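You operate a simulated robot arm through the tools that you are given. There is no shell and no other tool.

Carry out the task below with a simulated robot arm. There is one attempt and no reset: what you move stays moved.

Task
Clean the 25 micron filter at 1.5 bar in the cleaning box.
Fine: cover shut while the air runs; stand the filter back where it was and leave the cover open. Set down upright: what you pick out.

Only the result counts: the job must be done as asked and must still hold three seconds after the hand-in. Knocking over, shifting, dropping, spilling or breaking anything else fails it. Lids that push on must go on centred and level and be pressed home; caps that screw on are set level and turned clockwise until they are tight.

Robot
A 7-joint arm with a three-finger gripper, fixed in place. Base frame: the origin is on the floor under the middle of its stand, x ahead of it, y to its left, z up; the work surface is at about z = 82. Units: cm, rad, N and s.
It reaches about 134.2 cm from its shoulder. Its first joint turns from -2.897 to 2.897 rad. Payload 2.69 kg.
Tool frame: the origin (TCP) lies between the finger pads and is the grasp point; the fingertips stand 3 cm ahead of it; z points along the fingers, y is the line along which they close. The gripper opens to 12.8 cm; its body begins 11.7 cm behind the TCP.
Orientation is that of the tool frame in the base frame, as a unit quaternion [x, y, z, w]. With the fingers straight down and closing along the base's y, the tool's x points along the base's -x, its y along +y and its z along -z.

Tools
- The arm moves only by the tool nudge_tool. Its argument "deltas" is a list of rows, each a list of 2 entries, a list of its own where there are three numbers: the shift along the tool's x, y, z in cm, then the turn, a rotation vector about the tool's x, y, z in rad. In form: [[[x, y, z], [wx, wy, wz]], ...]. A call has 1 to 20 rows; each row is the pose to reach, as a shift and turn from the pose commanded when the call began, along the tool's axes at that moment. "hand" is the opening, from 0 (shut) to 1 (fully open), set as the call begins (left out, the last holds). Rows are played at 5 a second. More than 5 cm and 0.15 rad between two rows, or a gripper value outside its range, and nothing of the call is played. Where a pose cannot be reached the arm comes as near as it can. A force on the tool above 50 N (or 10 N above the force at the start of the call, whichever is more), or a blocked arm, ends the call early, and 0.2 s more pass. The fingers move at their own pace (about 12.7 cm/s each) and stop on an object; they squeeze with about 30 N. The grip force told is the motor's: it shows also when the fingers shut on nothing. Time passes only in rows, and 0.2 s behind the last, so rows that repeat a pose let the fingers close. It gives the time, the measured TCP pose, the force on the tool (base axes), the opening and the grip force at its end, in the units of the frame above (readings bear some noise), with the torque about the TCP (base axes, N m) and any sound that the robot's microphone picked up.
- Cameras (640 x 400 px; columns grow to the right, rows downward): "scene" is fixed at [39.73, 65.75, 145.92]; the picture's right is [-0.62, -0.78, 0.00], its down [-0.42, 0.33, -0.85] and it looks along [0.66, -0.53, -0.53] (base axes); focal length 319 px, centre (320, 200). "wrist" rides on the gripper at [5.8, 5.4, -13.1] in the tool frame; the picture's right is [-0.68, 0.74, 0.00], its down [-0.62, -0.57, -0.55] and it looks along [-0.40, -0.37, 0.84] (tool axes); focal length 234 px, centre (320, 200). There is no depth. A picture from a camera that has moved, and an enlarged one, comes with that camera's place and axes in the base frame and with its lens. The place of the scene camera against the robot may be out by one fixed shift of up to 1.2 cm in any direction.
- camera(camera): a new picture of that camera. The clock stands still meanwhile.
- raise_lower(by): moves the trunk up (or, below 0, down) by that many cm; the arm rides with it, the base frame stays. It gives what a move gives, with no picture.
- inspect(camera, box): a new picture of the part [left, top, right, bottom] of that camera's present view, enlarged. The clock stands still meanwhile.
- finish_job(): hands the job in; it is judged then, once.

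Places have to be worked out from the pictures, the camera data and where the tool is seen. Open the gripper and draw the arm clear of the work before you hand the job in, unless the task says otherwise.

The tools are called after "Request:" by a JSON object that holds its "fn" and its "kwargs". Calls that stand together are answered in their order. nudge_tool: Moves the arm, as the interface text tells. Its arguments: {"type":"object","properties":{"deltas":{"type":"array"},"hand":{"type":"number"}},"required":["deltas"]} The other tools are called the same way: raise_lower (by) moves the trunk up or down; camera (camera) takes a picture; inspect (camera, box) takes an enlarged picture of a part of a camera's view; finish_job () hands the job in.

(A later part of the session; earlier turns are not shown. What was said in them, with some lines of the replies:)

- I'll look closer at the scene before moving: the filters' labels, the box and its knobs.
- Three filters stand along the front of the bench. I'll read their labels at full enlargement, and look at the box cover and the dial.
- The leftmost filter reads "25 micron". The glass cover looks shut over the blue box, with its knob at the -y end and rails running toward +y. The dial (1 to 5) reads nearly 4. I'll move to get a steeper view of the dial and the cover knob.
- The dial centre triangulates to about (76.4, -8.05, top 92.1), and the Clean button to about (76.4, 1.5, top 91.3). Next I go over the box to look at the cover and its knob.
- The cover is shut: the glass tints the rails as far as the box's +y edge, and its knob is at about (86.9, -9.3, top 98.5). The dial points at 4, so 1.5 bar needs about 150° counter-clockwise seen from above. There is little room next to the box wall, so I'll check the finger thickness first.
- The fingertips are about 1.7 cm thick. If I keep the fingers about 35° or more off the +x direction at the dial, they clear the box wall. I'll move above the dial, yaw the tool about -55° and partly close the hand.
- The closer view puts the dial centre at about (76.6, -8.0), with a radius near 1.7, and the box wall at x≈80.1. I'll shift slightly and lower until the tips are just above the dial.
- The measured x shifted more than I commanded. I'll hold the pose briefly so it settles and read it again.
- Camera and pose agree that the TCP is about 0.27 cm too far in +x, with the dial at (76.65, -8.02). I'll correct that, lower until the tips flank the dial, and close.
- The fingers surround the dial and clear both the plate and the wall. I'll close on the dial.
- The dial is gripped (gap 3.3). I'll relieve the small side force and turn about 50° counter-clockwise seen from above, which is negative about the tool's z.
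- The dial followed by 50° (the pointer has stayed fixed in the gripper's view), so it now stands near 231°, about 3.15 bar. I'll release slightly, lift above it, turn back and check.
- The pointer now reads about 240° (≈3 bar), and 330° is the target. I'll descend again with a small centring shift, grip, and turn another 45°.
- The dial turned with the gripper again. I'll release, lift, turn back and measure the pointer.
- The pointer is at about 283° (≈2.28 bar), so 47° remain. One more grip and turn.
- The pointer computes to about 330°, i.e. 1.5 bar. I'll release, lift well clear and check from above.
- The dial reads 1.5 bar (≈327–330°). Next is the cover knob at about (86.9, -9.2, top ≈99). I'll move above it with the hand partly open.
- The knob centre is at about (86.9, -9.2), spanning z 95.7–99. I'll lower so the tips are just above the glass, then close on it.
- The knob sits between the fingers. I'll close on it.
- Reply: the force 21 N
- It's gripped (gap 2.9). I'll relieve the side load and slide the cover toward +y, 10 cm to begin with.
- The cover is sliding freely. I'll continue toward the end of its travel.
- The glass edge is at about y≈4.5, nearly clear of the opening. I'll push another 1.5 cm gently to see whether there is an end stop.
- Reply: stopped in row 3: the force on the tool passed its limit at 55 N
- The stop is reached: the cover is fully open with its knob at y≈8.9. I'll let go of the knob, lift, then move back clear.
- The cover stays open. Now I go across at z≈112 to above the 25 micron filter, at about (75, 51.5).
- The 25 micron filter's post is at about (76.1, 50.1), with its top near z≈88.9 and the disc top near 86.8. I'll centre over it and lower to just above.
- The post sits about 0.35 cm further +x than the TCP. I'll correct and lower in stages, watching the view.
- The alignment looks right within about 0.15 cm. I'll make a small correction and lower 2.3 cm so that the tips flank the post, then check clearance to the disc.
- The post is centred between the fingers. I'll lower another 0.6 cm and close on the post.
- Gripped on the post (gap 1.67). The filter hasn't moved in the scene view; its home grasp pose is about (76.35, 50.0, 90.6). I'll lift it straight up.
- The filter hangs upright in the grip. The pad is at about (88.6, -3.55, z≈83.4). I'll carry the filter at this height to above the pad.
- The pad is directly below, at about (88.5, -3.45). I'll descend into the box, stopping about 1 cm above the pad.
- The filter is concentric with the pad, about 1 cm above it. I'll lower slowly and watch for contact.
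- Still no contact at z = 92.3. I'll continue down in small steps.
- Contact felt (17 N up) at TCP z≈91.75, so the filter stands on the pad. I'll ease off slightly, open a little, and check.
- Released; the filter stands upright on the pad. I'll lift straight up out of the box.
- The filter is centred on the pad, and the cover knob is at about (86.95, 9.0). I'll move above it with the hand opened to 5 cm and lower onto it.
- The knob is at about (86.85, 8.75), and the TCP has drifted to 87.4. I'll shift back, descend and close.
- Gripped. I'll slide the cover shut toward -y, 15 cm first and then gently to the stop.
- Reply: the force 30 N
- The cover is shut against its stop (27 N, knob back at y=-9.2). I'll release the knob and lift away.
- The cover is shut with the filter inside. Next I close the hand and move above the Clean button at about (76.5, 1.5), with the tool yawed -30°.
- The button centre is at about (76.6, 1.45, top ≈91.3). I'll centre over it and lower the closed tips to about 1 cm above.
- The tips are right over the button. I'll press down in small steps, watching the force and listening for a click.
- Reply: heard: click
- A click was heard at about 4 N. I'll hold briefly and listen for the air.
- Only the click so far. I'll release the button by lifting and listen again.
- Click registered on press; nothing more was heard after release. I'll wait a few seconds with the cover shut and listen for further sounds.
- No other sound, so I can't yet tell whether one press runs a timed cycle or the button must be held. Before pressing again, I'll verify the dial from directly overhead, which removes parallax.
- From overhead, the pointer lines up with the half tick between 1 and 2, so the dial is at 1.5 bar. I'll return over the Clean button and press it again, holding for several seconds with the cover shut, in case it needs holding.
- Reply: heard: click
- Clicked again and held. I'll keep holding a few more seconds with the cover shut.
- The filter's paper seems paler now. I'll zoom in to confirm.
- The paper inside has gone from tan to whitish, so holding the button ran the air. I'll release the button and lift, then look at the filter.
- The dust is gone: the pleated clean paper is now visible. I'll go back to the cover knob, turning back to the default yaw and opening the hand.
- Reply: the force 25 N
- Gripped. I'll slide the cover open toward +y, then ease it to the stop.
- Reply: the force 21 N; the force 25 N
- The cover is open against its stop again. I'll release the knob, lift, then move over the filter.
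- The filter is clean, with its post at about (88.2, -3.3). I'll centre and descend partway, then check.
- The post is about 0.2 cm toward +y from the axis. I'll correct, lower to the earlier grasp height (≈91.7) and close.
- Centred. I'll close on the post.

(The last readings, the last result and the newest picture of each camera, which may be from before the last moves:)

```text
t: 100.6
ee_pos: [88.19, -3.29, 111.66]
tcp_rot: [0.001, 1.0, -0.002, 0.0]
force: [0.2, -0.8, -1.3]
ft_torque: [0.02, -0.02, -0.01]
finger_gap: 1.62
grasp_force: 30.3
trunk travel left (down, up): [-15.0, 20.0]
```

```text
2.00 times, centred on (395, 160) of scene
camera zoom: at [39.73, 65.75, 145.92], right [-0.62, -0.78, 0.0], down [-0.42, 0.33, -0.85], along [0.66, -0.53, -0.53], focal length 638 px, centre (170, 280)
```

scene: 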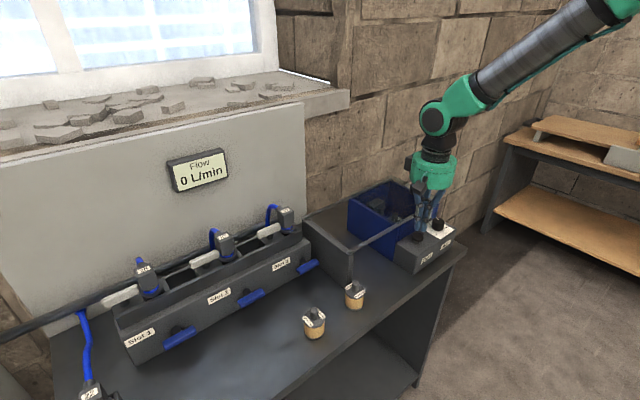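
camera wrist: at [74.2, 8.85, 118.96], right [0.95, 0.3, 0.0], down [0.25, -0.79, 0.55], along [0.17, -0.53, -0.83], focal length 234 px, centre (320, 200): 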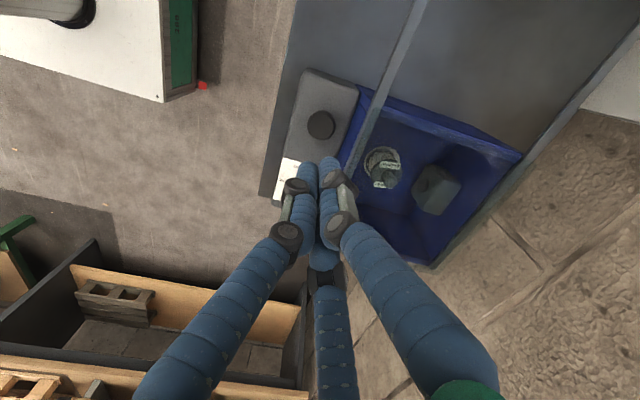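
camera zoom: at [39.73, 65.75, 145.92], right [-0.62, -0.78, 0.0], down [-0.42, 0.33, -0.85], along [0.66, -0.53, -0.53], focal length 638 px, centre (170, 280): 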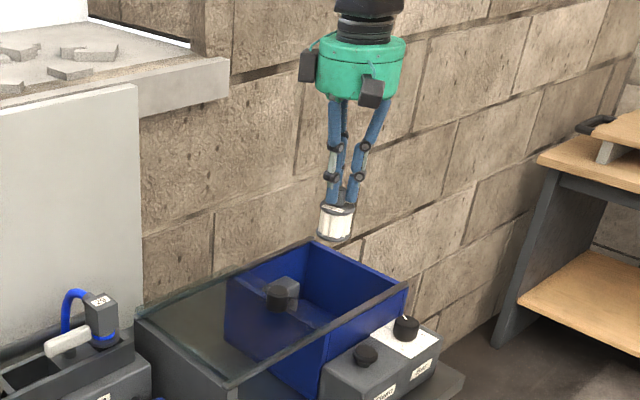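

The filter came out clean (white pleats) and upright. I'll carry it back at this height to above its home spot, about (76.36, 50.0).

Request:
{"fn": "nudge_tool", "kwargs": {"deltas": [[[0.5, 2.5, 0], [0, 0, 0]], [[1.3, 6, 0], [0, 0, 0]], [[2.2, 10, 0], [0, 0, 0]], [[3.1, 14, 0], [0, 0, 0]], [[4.0, 18, 0], [0, 0, 0]], [[4.9, 22, 0], [0, 0, 0]], [[5.8, 26, 0], [0, 0, 0]], [[6.7, 30, 0], [0, 0, 0]], [[7.6, 34, 0], [0, 0, 0]], [[8.5, 38, 0], [0, 0, 0]], [[9.4, 42, 0], [0, 0, 0]], [[10.3, 46, 0], [0, 0, 0]], [[11.1, 50, 0], [0, 0, 0]], [[11.83, 53.29, 0], [0, 0, 0]], [[11.83, 53.29, 0], [0, 0, 0]], [[11.83, 53.29, 0], [0, 0, 0]]]}}

Request:
{"fn": "camera", "kwargs": {"camera": "wrist"}}

Request:
{"fn": "camera", "kwargs": {"camera": "scene"}}

```text
t: 104.0
ee_pos: [76.51, 49.98, 111.47]
tcp_rot: [0.0, 1.0, -0.002, 0.001]
force: [0.3, 0.0, 0.3]
ft_torque: [-0.01, 0.02, -0.01]
finger_gap: 1.61
grasp_force: 30.4
trunk travel left (down, up): [-15.0, 20.0]
```

```text
taken
camera wrist: at [70.69, 55.35, 124.58], right [0.68, 0.74, 0.0], down [0.61, -0.56, 0.55], along [0.4, -0.38, -0.83], focal length 234 px, centre (320, 200)
```

wrist: 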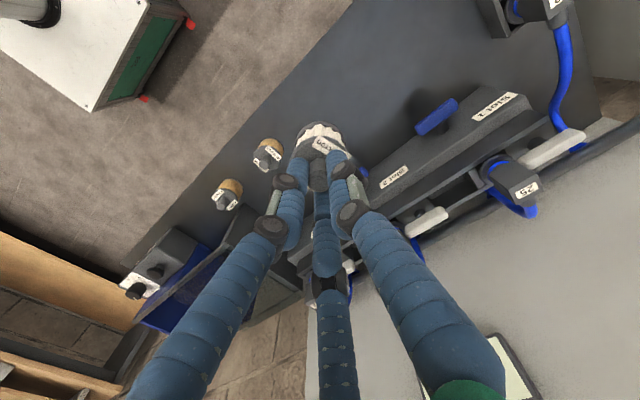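

```text
taken
```

scene: 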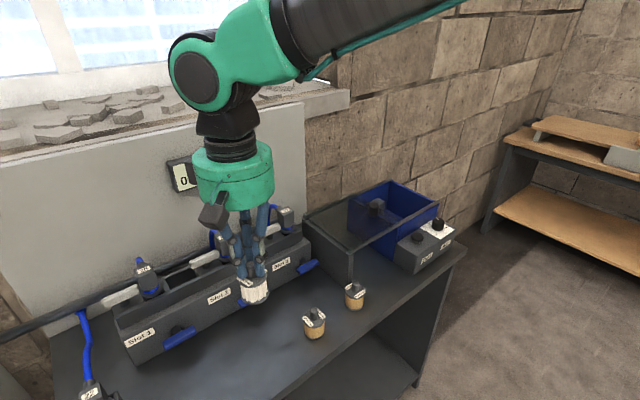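

Above home; x is about 0.15 cm high compared with the lift. I'll descend to about 2 cm above the set-down height with a small correction.

Request:
{"fn": "nudge_tool", "kwargs": {"deltas": [[[0.1, 0, 3], [0, 0, 0]], [[0.1, 0, 6.5], [0, 0, 0]], [[0.1, 0, 10], [0, 0, 0]], [[0.1, 0, 13.5], [0, 0, 0]], [[0.1, 0, 16.5], [0, 0, 0]], [[0.1, 0, 18.8], [0, 0, 0]], [[0.1, 0, 18.8], [0, 0, 0]], [[0.1, 0, 18.8], [0, 0, 0]]]}}

Request:
{"fn": "inspect", "kwargs": {"camera": "scene", "box": [235, 320, 295, 380]}}

Request:
{"fn": "inspect", "kwargs": {"camera": "wrist", "box": [250, 110, 390, 230]}}

```text
t: 105.8
ee_pos: [76.31, 50.0, 92.44]
tcp_rot: [0.001, 1.0, -0.001, 0.0]
force: [0.2, 0.0, 0.1]
ft_torque: [0.04, 0.01, 0.01]
finger_gap: 1.64
grasp_force: 30.9
trunk travel left (down, up): [-15.0, 20.0]
```

```text
6.67 times, centred on (265, 350) of scene
camera zoom: at [39.73, 65.75, 145.92], right [-0.62, -0.78, 0.0], down [-0.42, 0.33, -0.85], along [0.66, -0.53, -0.53], focal length 2128 px, centre (687, -800)
```

zoom: 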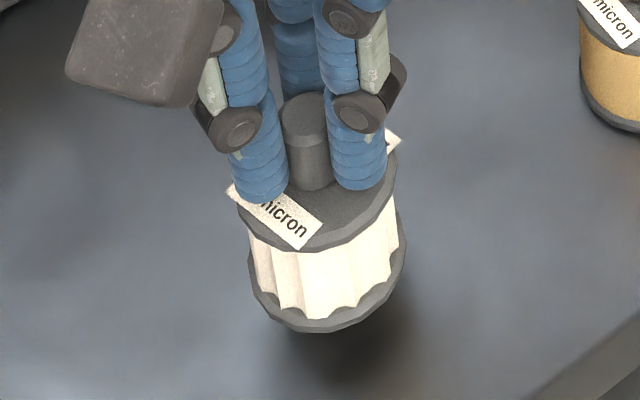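

```text
3.33 times, centred on (320, 170) of wrist
camera zoom: at [70.48, 55.26, 105.59], right [0.68, 0.74, 0.0], down [0.61, -0.56, 0.55], along [0.4, -0.38, -0.83], focal length 781 px, centre (320, 300)
```

zoom: 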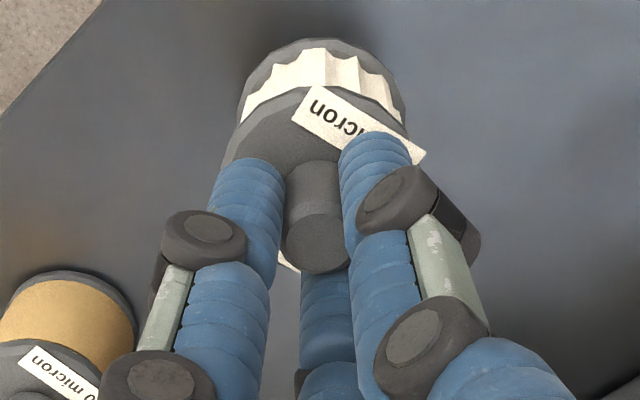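

The filter has turned about 16° counter-clockwise in the grip relative to its original orientation. I'll turn it back about 0.27 rad clockwise so it stands just as before, then check the pose.

Request:
{"fn": "nudge_tool", "kwargs": {"deltas": [[[0, 0, 0], [0, 0, 0.09]], [[0, 0, 0], [0, 0, 0.18]], [[0, 0, 0], [0, 0, 0.27]], [[0, 0, 0], [0, 0, 0.27]], [[0, 0, 0], [0, 0, 0.27]]]}}

Request:
{"fn": "inspect", "kwargs": {"camera": "scene", "box": [235, 320, 295, 380]}}

```text
t: 107.0
ee_pos: [76.56, 50.05, 92.6]
tcp_rot: [0.136, 0.991, -0.002, 0.0]
force: [-0.8, 1.0, -1.1]
ft_torque: [-0.03, -0.04, 0.04]
finger_gap: 1.63
grasp_force: 29.8
trunk travel left (down, up): [-15.0, 20.0]
```

```text
6.67 times, centred on (265, 350) of scene
camera zoom: at [39.73, 65.75, 145.92], right [-0.62, -0.78, 0.0], down [-0.42, 0.33, -0.85], along [0.66, -0.53, -0.53], focal length 2128 px, centre (687, -800)
```

zoom: 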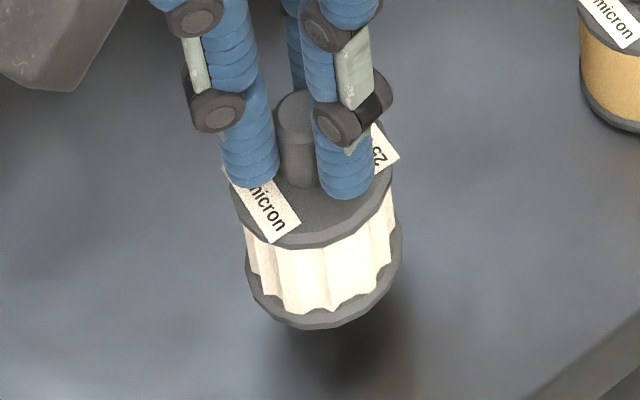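

Request:
{"fn": "nudge_tool", "kwargs": {"deltas": [[[0.13, -0.07, 0.5], [0, 0, 0]], [[0.13, -0.07, 1.0], [0, 0, 0]], [[0.13, -0.07, 1.4], [0, 0, 0]], [[0.13, -0.07, 1.4], [0, 0, 0]]]}}

Request:
{"fn": "inspect", "kwargs": {"camera": "scene", "box": [235, 320, 295, 380]}}

Request:
{"fn": "inspect", "kwargs": {"camera": "wrist", "box": [250, 110, 390, 230]}}

```text
t: 108.0
ee_pos: [76.33, 50.05, 91.23]
tcp_rot: [0.136, 0.991, -0.002, 0.0]
force: [0.4, -0.4, -0.3]
ft_torque: [0.04, 0.01, 0.01]
finger_gap: 1.67
grasp_force: 30.1
trunk travel left (down, up): [-15.0, 20.0]
```

```text
6.67 times, centred on (265, 350) of scene
camera zoom: at [39.73, 65.75, 145.92], right [-0.62, -0.78, 0.0], down [-0.42, 0.33, -0.85], along [0.66, -0.53, -0.53], focal length 2128 px, centre (687, -800)
```

zoom: 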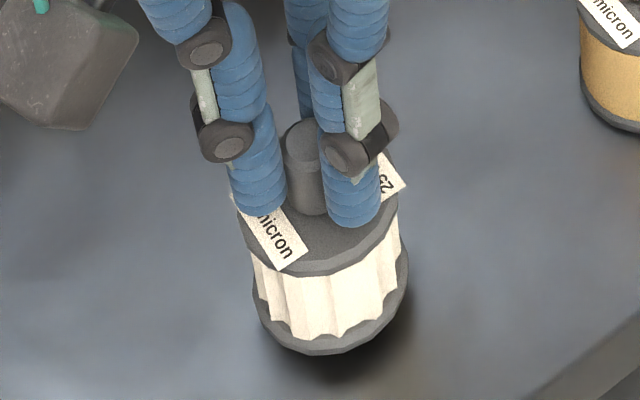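

```text
3.33 times, centred on (320, 170) of wrist
camera zoom: at [72.14, 56.63, 104.37], right [0.85, 0.53, 0.0], down [0.44, -0.71, 0.55], along [0.29, -0.47, -0.83], focal length 781 px, centre (320, 300)
```

zoom: 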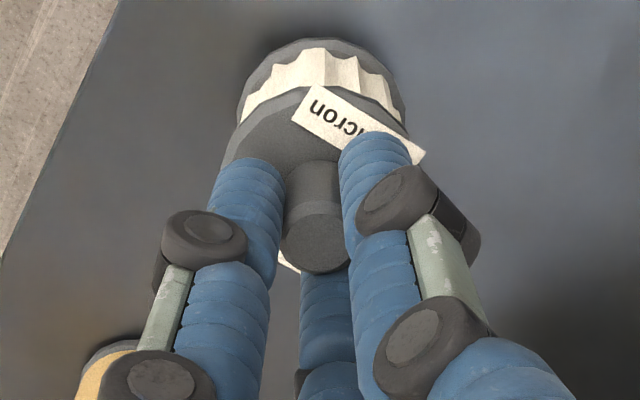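

It matches the home position within about 0.1 cm. I'll lower gently to contact.

Request:
{"fn": "nudge_tool", "kwargs": {"deltas": [[[0, 0, 0.15], [0, 0, 0]], [[0, 0, 0.3], [0, 0, 0]], [[0, 0, 0.3], [0, 0, 0]]]}}

Request:
{"fn": "nudge_tool", "kwargs": {"deltas": [[[0, 0, 0.1], [0, 0, 0]], [[0, 0, 0.2], [0, 0, 0]], [[0, 0, 0.2], [0, 0, 0]]]}}

```text
t: 108.8
ee_pos: [76.38, 50.07, 91.03]
tcp_rot: [0.136, 0.991, -0.003, 0.001]
force: [0.2, 0.4, -1.1]
ft_torque: [0.04, -0.02, 0.0]
finger_gap: 1.67
grasp_force: 29.7
trunk travel left (down, up): [-15.0, 20.0]
```

```text
t: 109.6
ee_pos: [76.11, 49.96, 90.76]
tcp_rot: [0.136, 0.991, -0.002, 0.001]
force: [-0.5, -0.1, -0.5]
ft_torque: [0.0, -0.01, 0.04]
finger_gap: 1.64
grasp_force: 30.7
trunk travel left (down, up): [-15.0, 20.0]
```

Request:
{"fn": "nudge_tool", "kwargs": {"deltas": [[[0, 0, 0.1], [0, 0, 0]], [[0, 0, 0.15], [0, 0, 0]], [[0, 0, 0.15], [0, 0, 0]]]}}

Request:
{"fn": "inspect", "kwargs": {"camera": "scene", "box": [235, 320, 295, 380]}}

Request:
{"fn": "inspect", "kwargs": {"camera": "wrist", "box": [250, 110, 390, 230]}}

```text
t: 110.4
ee_pos: [76.43, 50.09, 90.65]
tcp_rot: [0.136, 0.991, -0.002, 0.0]
force: [0.4, 0.5, -1.0]
ft_torque: [0.0, 0.0, -0.02]
finger_gap: 1.65
grasp_force: 29.9
trunk travel left (down, up): [-15.0, 20.0]
```

```text
6.67 times, centred on (265, 350) of scene
camera zoom: at [39.73, 65.75, 145.92], right [-0.62, -0.78, 0.0], down [-0.42, 0.33, -0.85], along [0.66, -0.53, -0.53], focal length 2128 px, centre (687, -800)
```

zoom: 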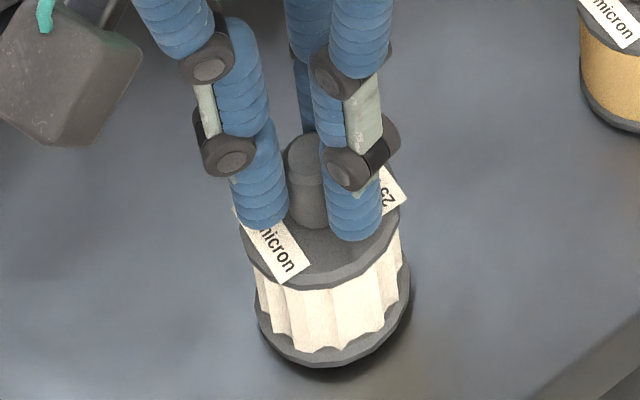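

```text
3.33 times, centred on (320, 170) of wrist
camera zoom: at [72.12, 56.65, 103.75], right [0.85, 0.53, 0.0], down [0.44, -0.71, 0.55], along [0.29, -0.47, -0.83], focal length 781 px, centre (320, 300)
```

zoom: 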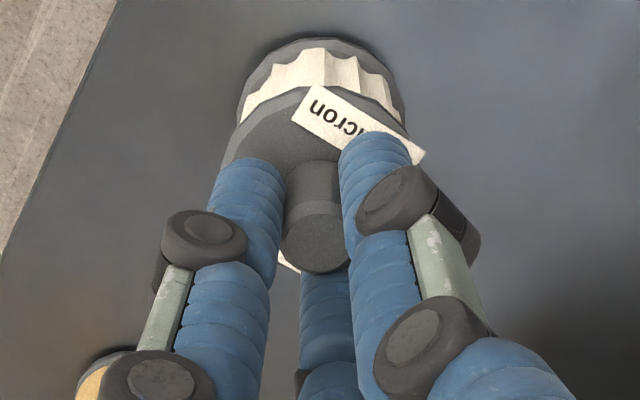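

Request:
{"fn": "nudge_tool", "kwargs": {"deltas": [[[0, 0, 0.1], [0, 0, 0]], [[0, 0, 0.15], [0, 0, 0]], [[0, 0, 0.15], [0, 0, 0]]]}}

```text
t: 111.2
ee_pos: [76.17, 50.07, 90.46]
tcp_rot: [0.136, 0.991, -0.002, 0.0]
force: [0.0, -1.0, -0.1]
ft_torque: [-0.02, -0.01, 0.01]
finger_gap: 1.62
grasp_force: 29.7
trunk travel left (down, up): [-15.0, 20.0]
```

Request:
{"fn": "nudge_tool", "kwargs": {"deltas": [[[0, 0, 0.08], [0, 0, 0]], [[0, 0, 0.15], [0, 0, 0]], [[0, 0, 0.15], [0, 0, 0]]]}}

```text
t: 112.0
ee_pos: [76.28, 50.0, 90.53]
tcp_rot: [0.136, 0.991, -0.002, 0.001]
force: [-1.5, 0.2, 2.9]
ft_torque: [0.08, 0.19, 0.0]
finger_gap: 1.62
grasp_force: 30.2
trunk travel left (down, up): [-15.0, 20.0]
```

Light contact (3 N), so the filter is on the bench. I'll open the fingers slightly and check.

Request:
{"fn": "nudge_tool", "kwargs": {"deltas": [[[0, 0, 0], [0, 0, 0]], [[0, 0, 0], [0, 0, 0]], [[0, 0, 0], [0, 0, 0]]], "hand": 0.36}}

Request:
{"fn": "inspect", "kwargs": {"camera": "scene", "box": [235, 320, 295, 380]}}

Request:
{"fn": "inspect", "kwargs": {"camera": "wrist", "box": [250, 110, 390, 230]}}

```text
t: 112.8
ee_pos: [76.32, 50.06, 90.39]
tcp_rot: [0.135, 0.991, -0.002, 0.001]
force: [0.7, -0.2, -0.7]
ft_torque: [-0.05, 0.01, -0.02]
finger_gap: 4.65
grasp_force: 0.1
trunk travel left (down, up): [-15.0, 20.0]
```

```text
6.67 times, centred on (265, 350) of scene
camera zoom: at [39.73, 65.75, 145.92], right [-0.62, -0.78, 0.0], down [-0.42, 0.33, -0.85], along [0.66, -0.53, -0.53], focal length 2128 px, centre (687, -800)
```

zoom: 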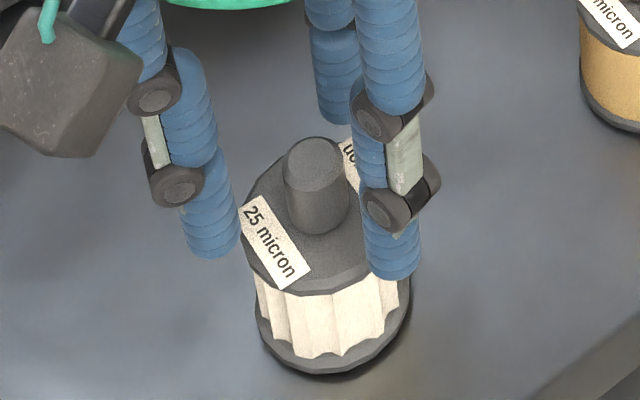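

```text
3.33 times, centred on (320, 170) of wrist
camera zoom: at [72.07, 56.68, 103.47], right [0.85, 0.53, 0.0], down [0.44, -0.71, 0.55], along [0.29, -0.47, -0.83], focal length 781 px, centre (320, 300)
```

zoom: 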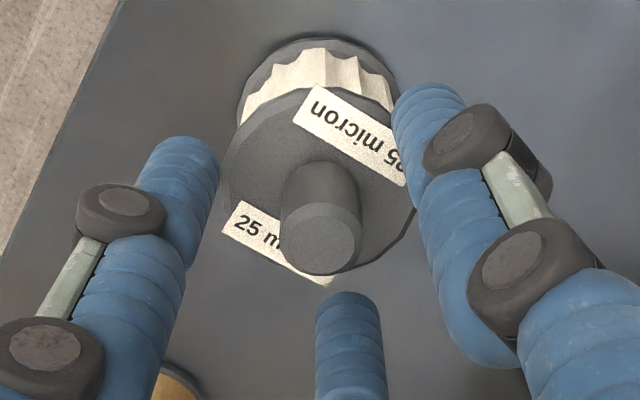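

The filter stands free. I'll lift off vertically and compare its position with the initial picture.

Request:
{"fn": "nudge_tool", "kwargs": {"deltas": [[[0, 0, -1], [0, 0, 0]], [[0, 0, -3], [0, 0, 0]], [[0, 0, -7], [0, 0, 0]], [[0, 0, -11.5], [0, 0, 0]], [[0, 0, -16], [0, 0, 0]], [[0, 0, -20], [0, 0, 0]], [[0, 0, -20], [0, 0, 0]]]}}

Request:
{"fn": "inspect", "kwargs": {"camera": "scene", "box": [245, 335, 290, 380]}}

Request:
{"fn": "camera", "kwargs": {"camera": "scene"}}

Request:
{"fn": "inspect", "kwargs": {"camera": "scene", "box": [230, 260, 390, 390]}}

```text
t: 114.4
ee_pos: [76.28, 50.16, 110.33]
tcp_rot: [0.135, 0.991, -0.002, 0.001]
force: [-0.2, 0.6, 0.5]
ft_torque: [0.01, -0.05, 0.03]
finger_gap: 4.59
grasp_force: 0.1
trunk travel left (down, up): [-15.0, 20.0]
```

```text
8.89 times, centred on (268, 358) of scene
camera zoom: at [39.73, 65.75, 145.92], right [-0.62, -0.78, 0.0], down [-0.42, 0.33, -0.85], along [0.66, -0.53, -0.53], focal length 2838 px, centre (787, -1200)
```

zoom: 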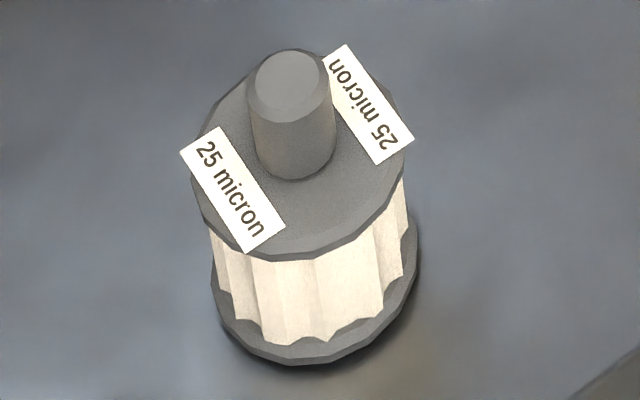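

```text
taken
```

scene: 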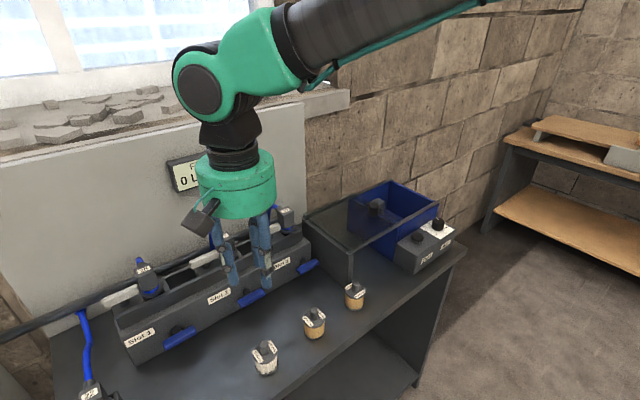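

```text
3.08 times, centred on (310, 325) of scene
camera zoom: at [39.73, 65.75, 145.92], right [-0.62, -0.78, 0.0], down [-0.42, 0.33, -0.85], along [0.66, -0.53, -0.53], focal length 982 px, centre (351, -185)
```

zoom: 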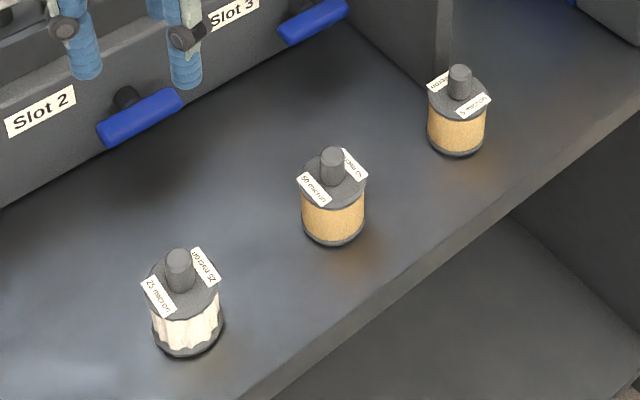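

The filter stands upright within about 2 mm of its original spot and in the same orientation. The other filters are unmoved and the cover is open. I'll open the hand fully, draw the arm up and back, and make a final check.

Request:
{"fn": "nudge_tool", "kwargs": {"deltas": [[[0, 0, -4], [0, 0, 0]], [[1.5, -1.0, -8], [0, 0, 0]], [[4.0, -2.5, -11], [0, 0, 0]], [[7.5, -4.3, -13], [0, 0, 0]], [[10.75, -6.1, -14], [0, 0, 0]], [[10.75, -6.1, -14], [0, 0, 0]], [[10.75, -6.1, -14], [0, 0, 0]]], "hand": 1.0}}

Request:
{"fn": "camera", "kwargs": {"camera": "scene"}}

Request:
{"fn": "inspect", "kwargs": {"camera": "scene", "box": [290, 160, 470, 290]}}

Request:
{"fn": "inspect", "kwargs": {"camera": "scene", "box": [60, 190, 320, 400]}}

```text
t: 116.0
ee_pos: [64.29, 47.01, 124.38]
tcp_rot: [0.136, 0.991, -0.002, -0.001]
force: [0.8, -0.4, -0.4]
ft_torque: [-0.03, 0.07, -0.03]
finger_gap: 12.8
grasp_force: 0.0
trunk travel left (down, up): [-15.0, 20.0]
```

```text
taken
```

scene: 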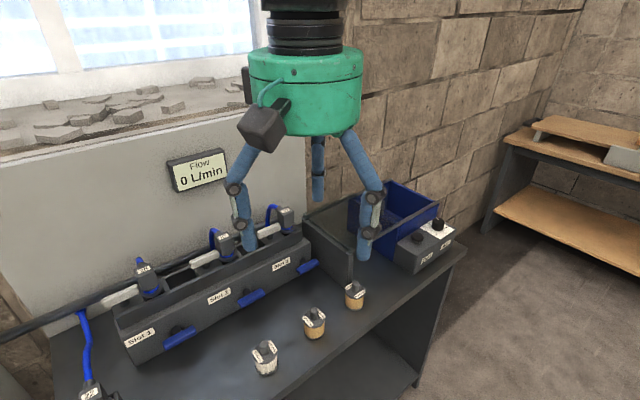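

```text
3.08 times, centred on (380, 225) of scene
camera zoom: at [39.73, 65.75, 145.92], right [-0.62, -0.78, 0.0], down [-0.42, 0.33, -0.85], along [0.66, -0.53, -0.53], focal length 982 px, centre (135, 123)
```

zoom: 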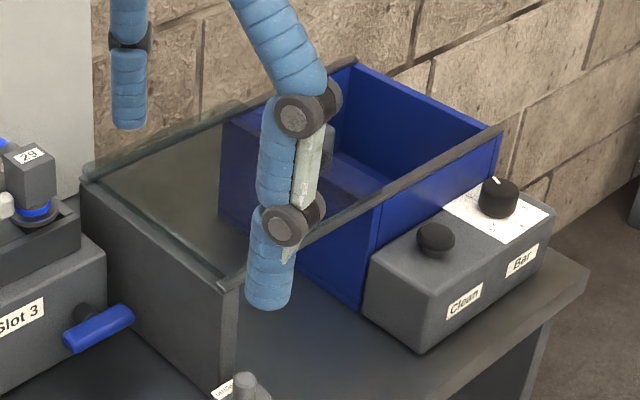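

```text
1.90 times, centred on (190, 295) of scene
camera zoom: at [39.73, 65.75, 145.92], right [-0.62, -0.78, 0.0], down [-0.42, 0.33, -0.85], along [0.66, -0.53, -0.53], focal length 608 px, centre (568, 19)
```

zoom: 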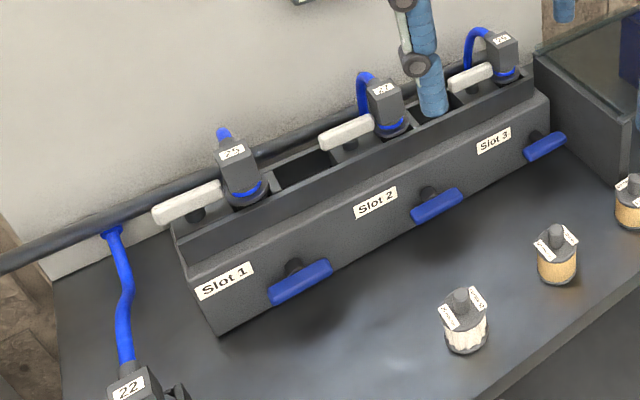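

Everything is in place: the cleaned 25 micron filter is upright at home, the cover is open, the other items are untouched, and the gripper is open and clear. I'm handing the job in.

Request:
{"fn": "finish_job", "kwargs": {}}

```text
The job is handed in.
```

The 25 micron filter has been cleaned at 1.5 bar and is back upright on the bench, about 2 mm from where it stood and facing the same way. I've handed the job in; no result came back with the hand-in.

- **Pressure:** I turned the dial from about 4 to 1.5 bar. An overhead view before the long press showed the pointer on the tick halfway between 1 and 2.
- **Cleaning:** I pressed Clean twice, both times with the cover shut. The first press, held about a second, left the paper looking dirty. I then held the button for about 5 seconds, and the paper went from tan to clean white pleats.
- **How it was left:** The cover is open at its stop. The final pictures show the other two filters and the slot rack unmoved. The gripper is open and the arm is clear of the bench.
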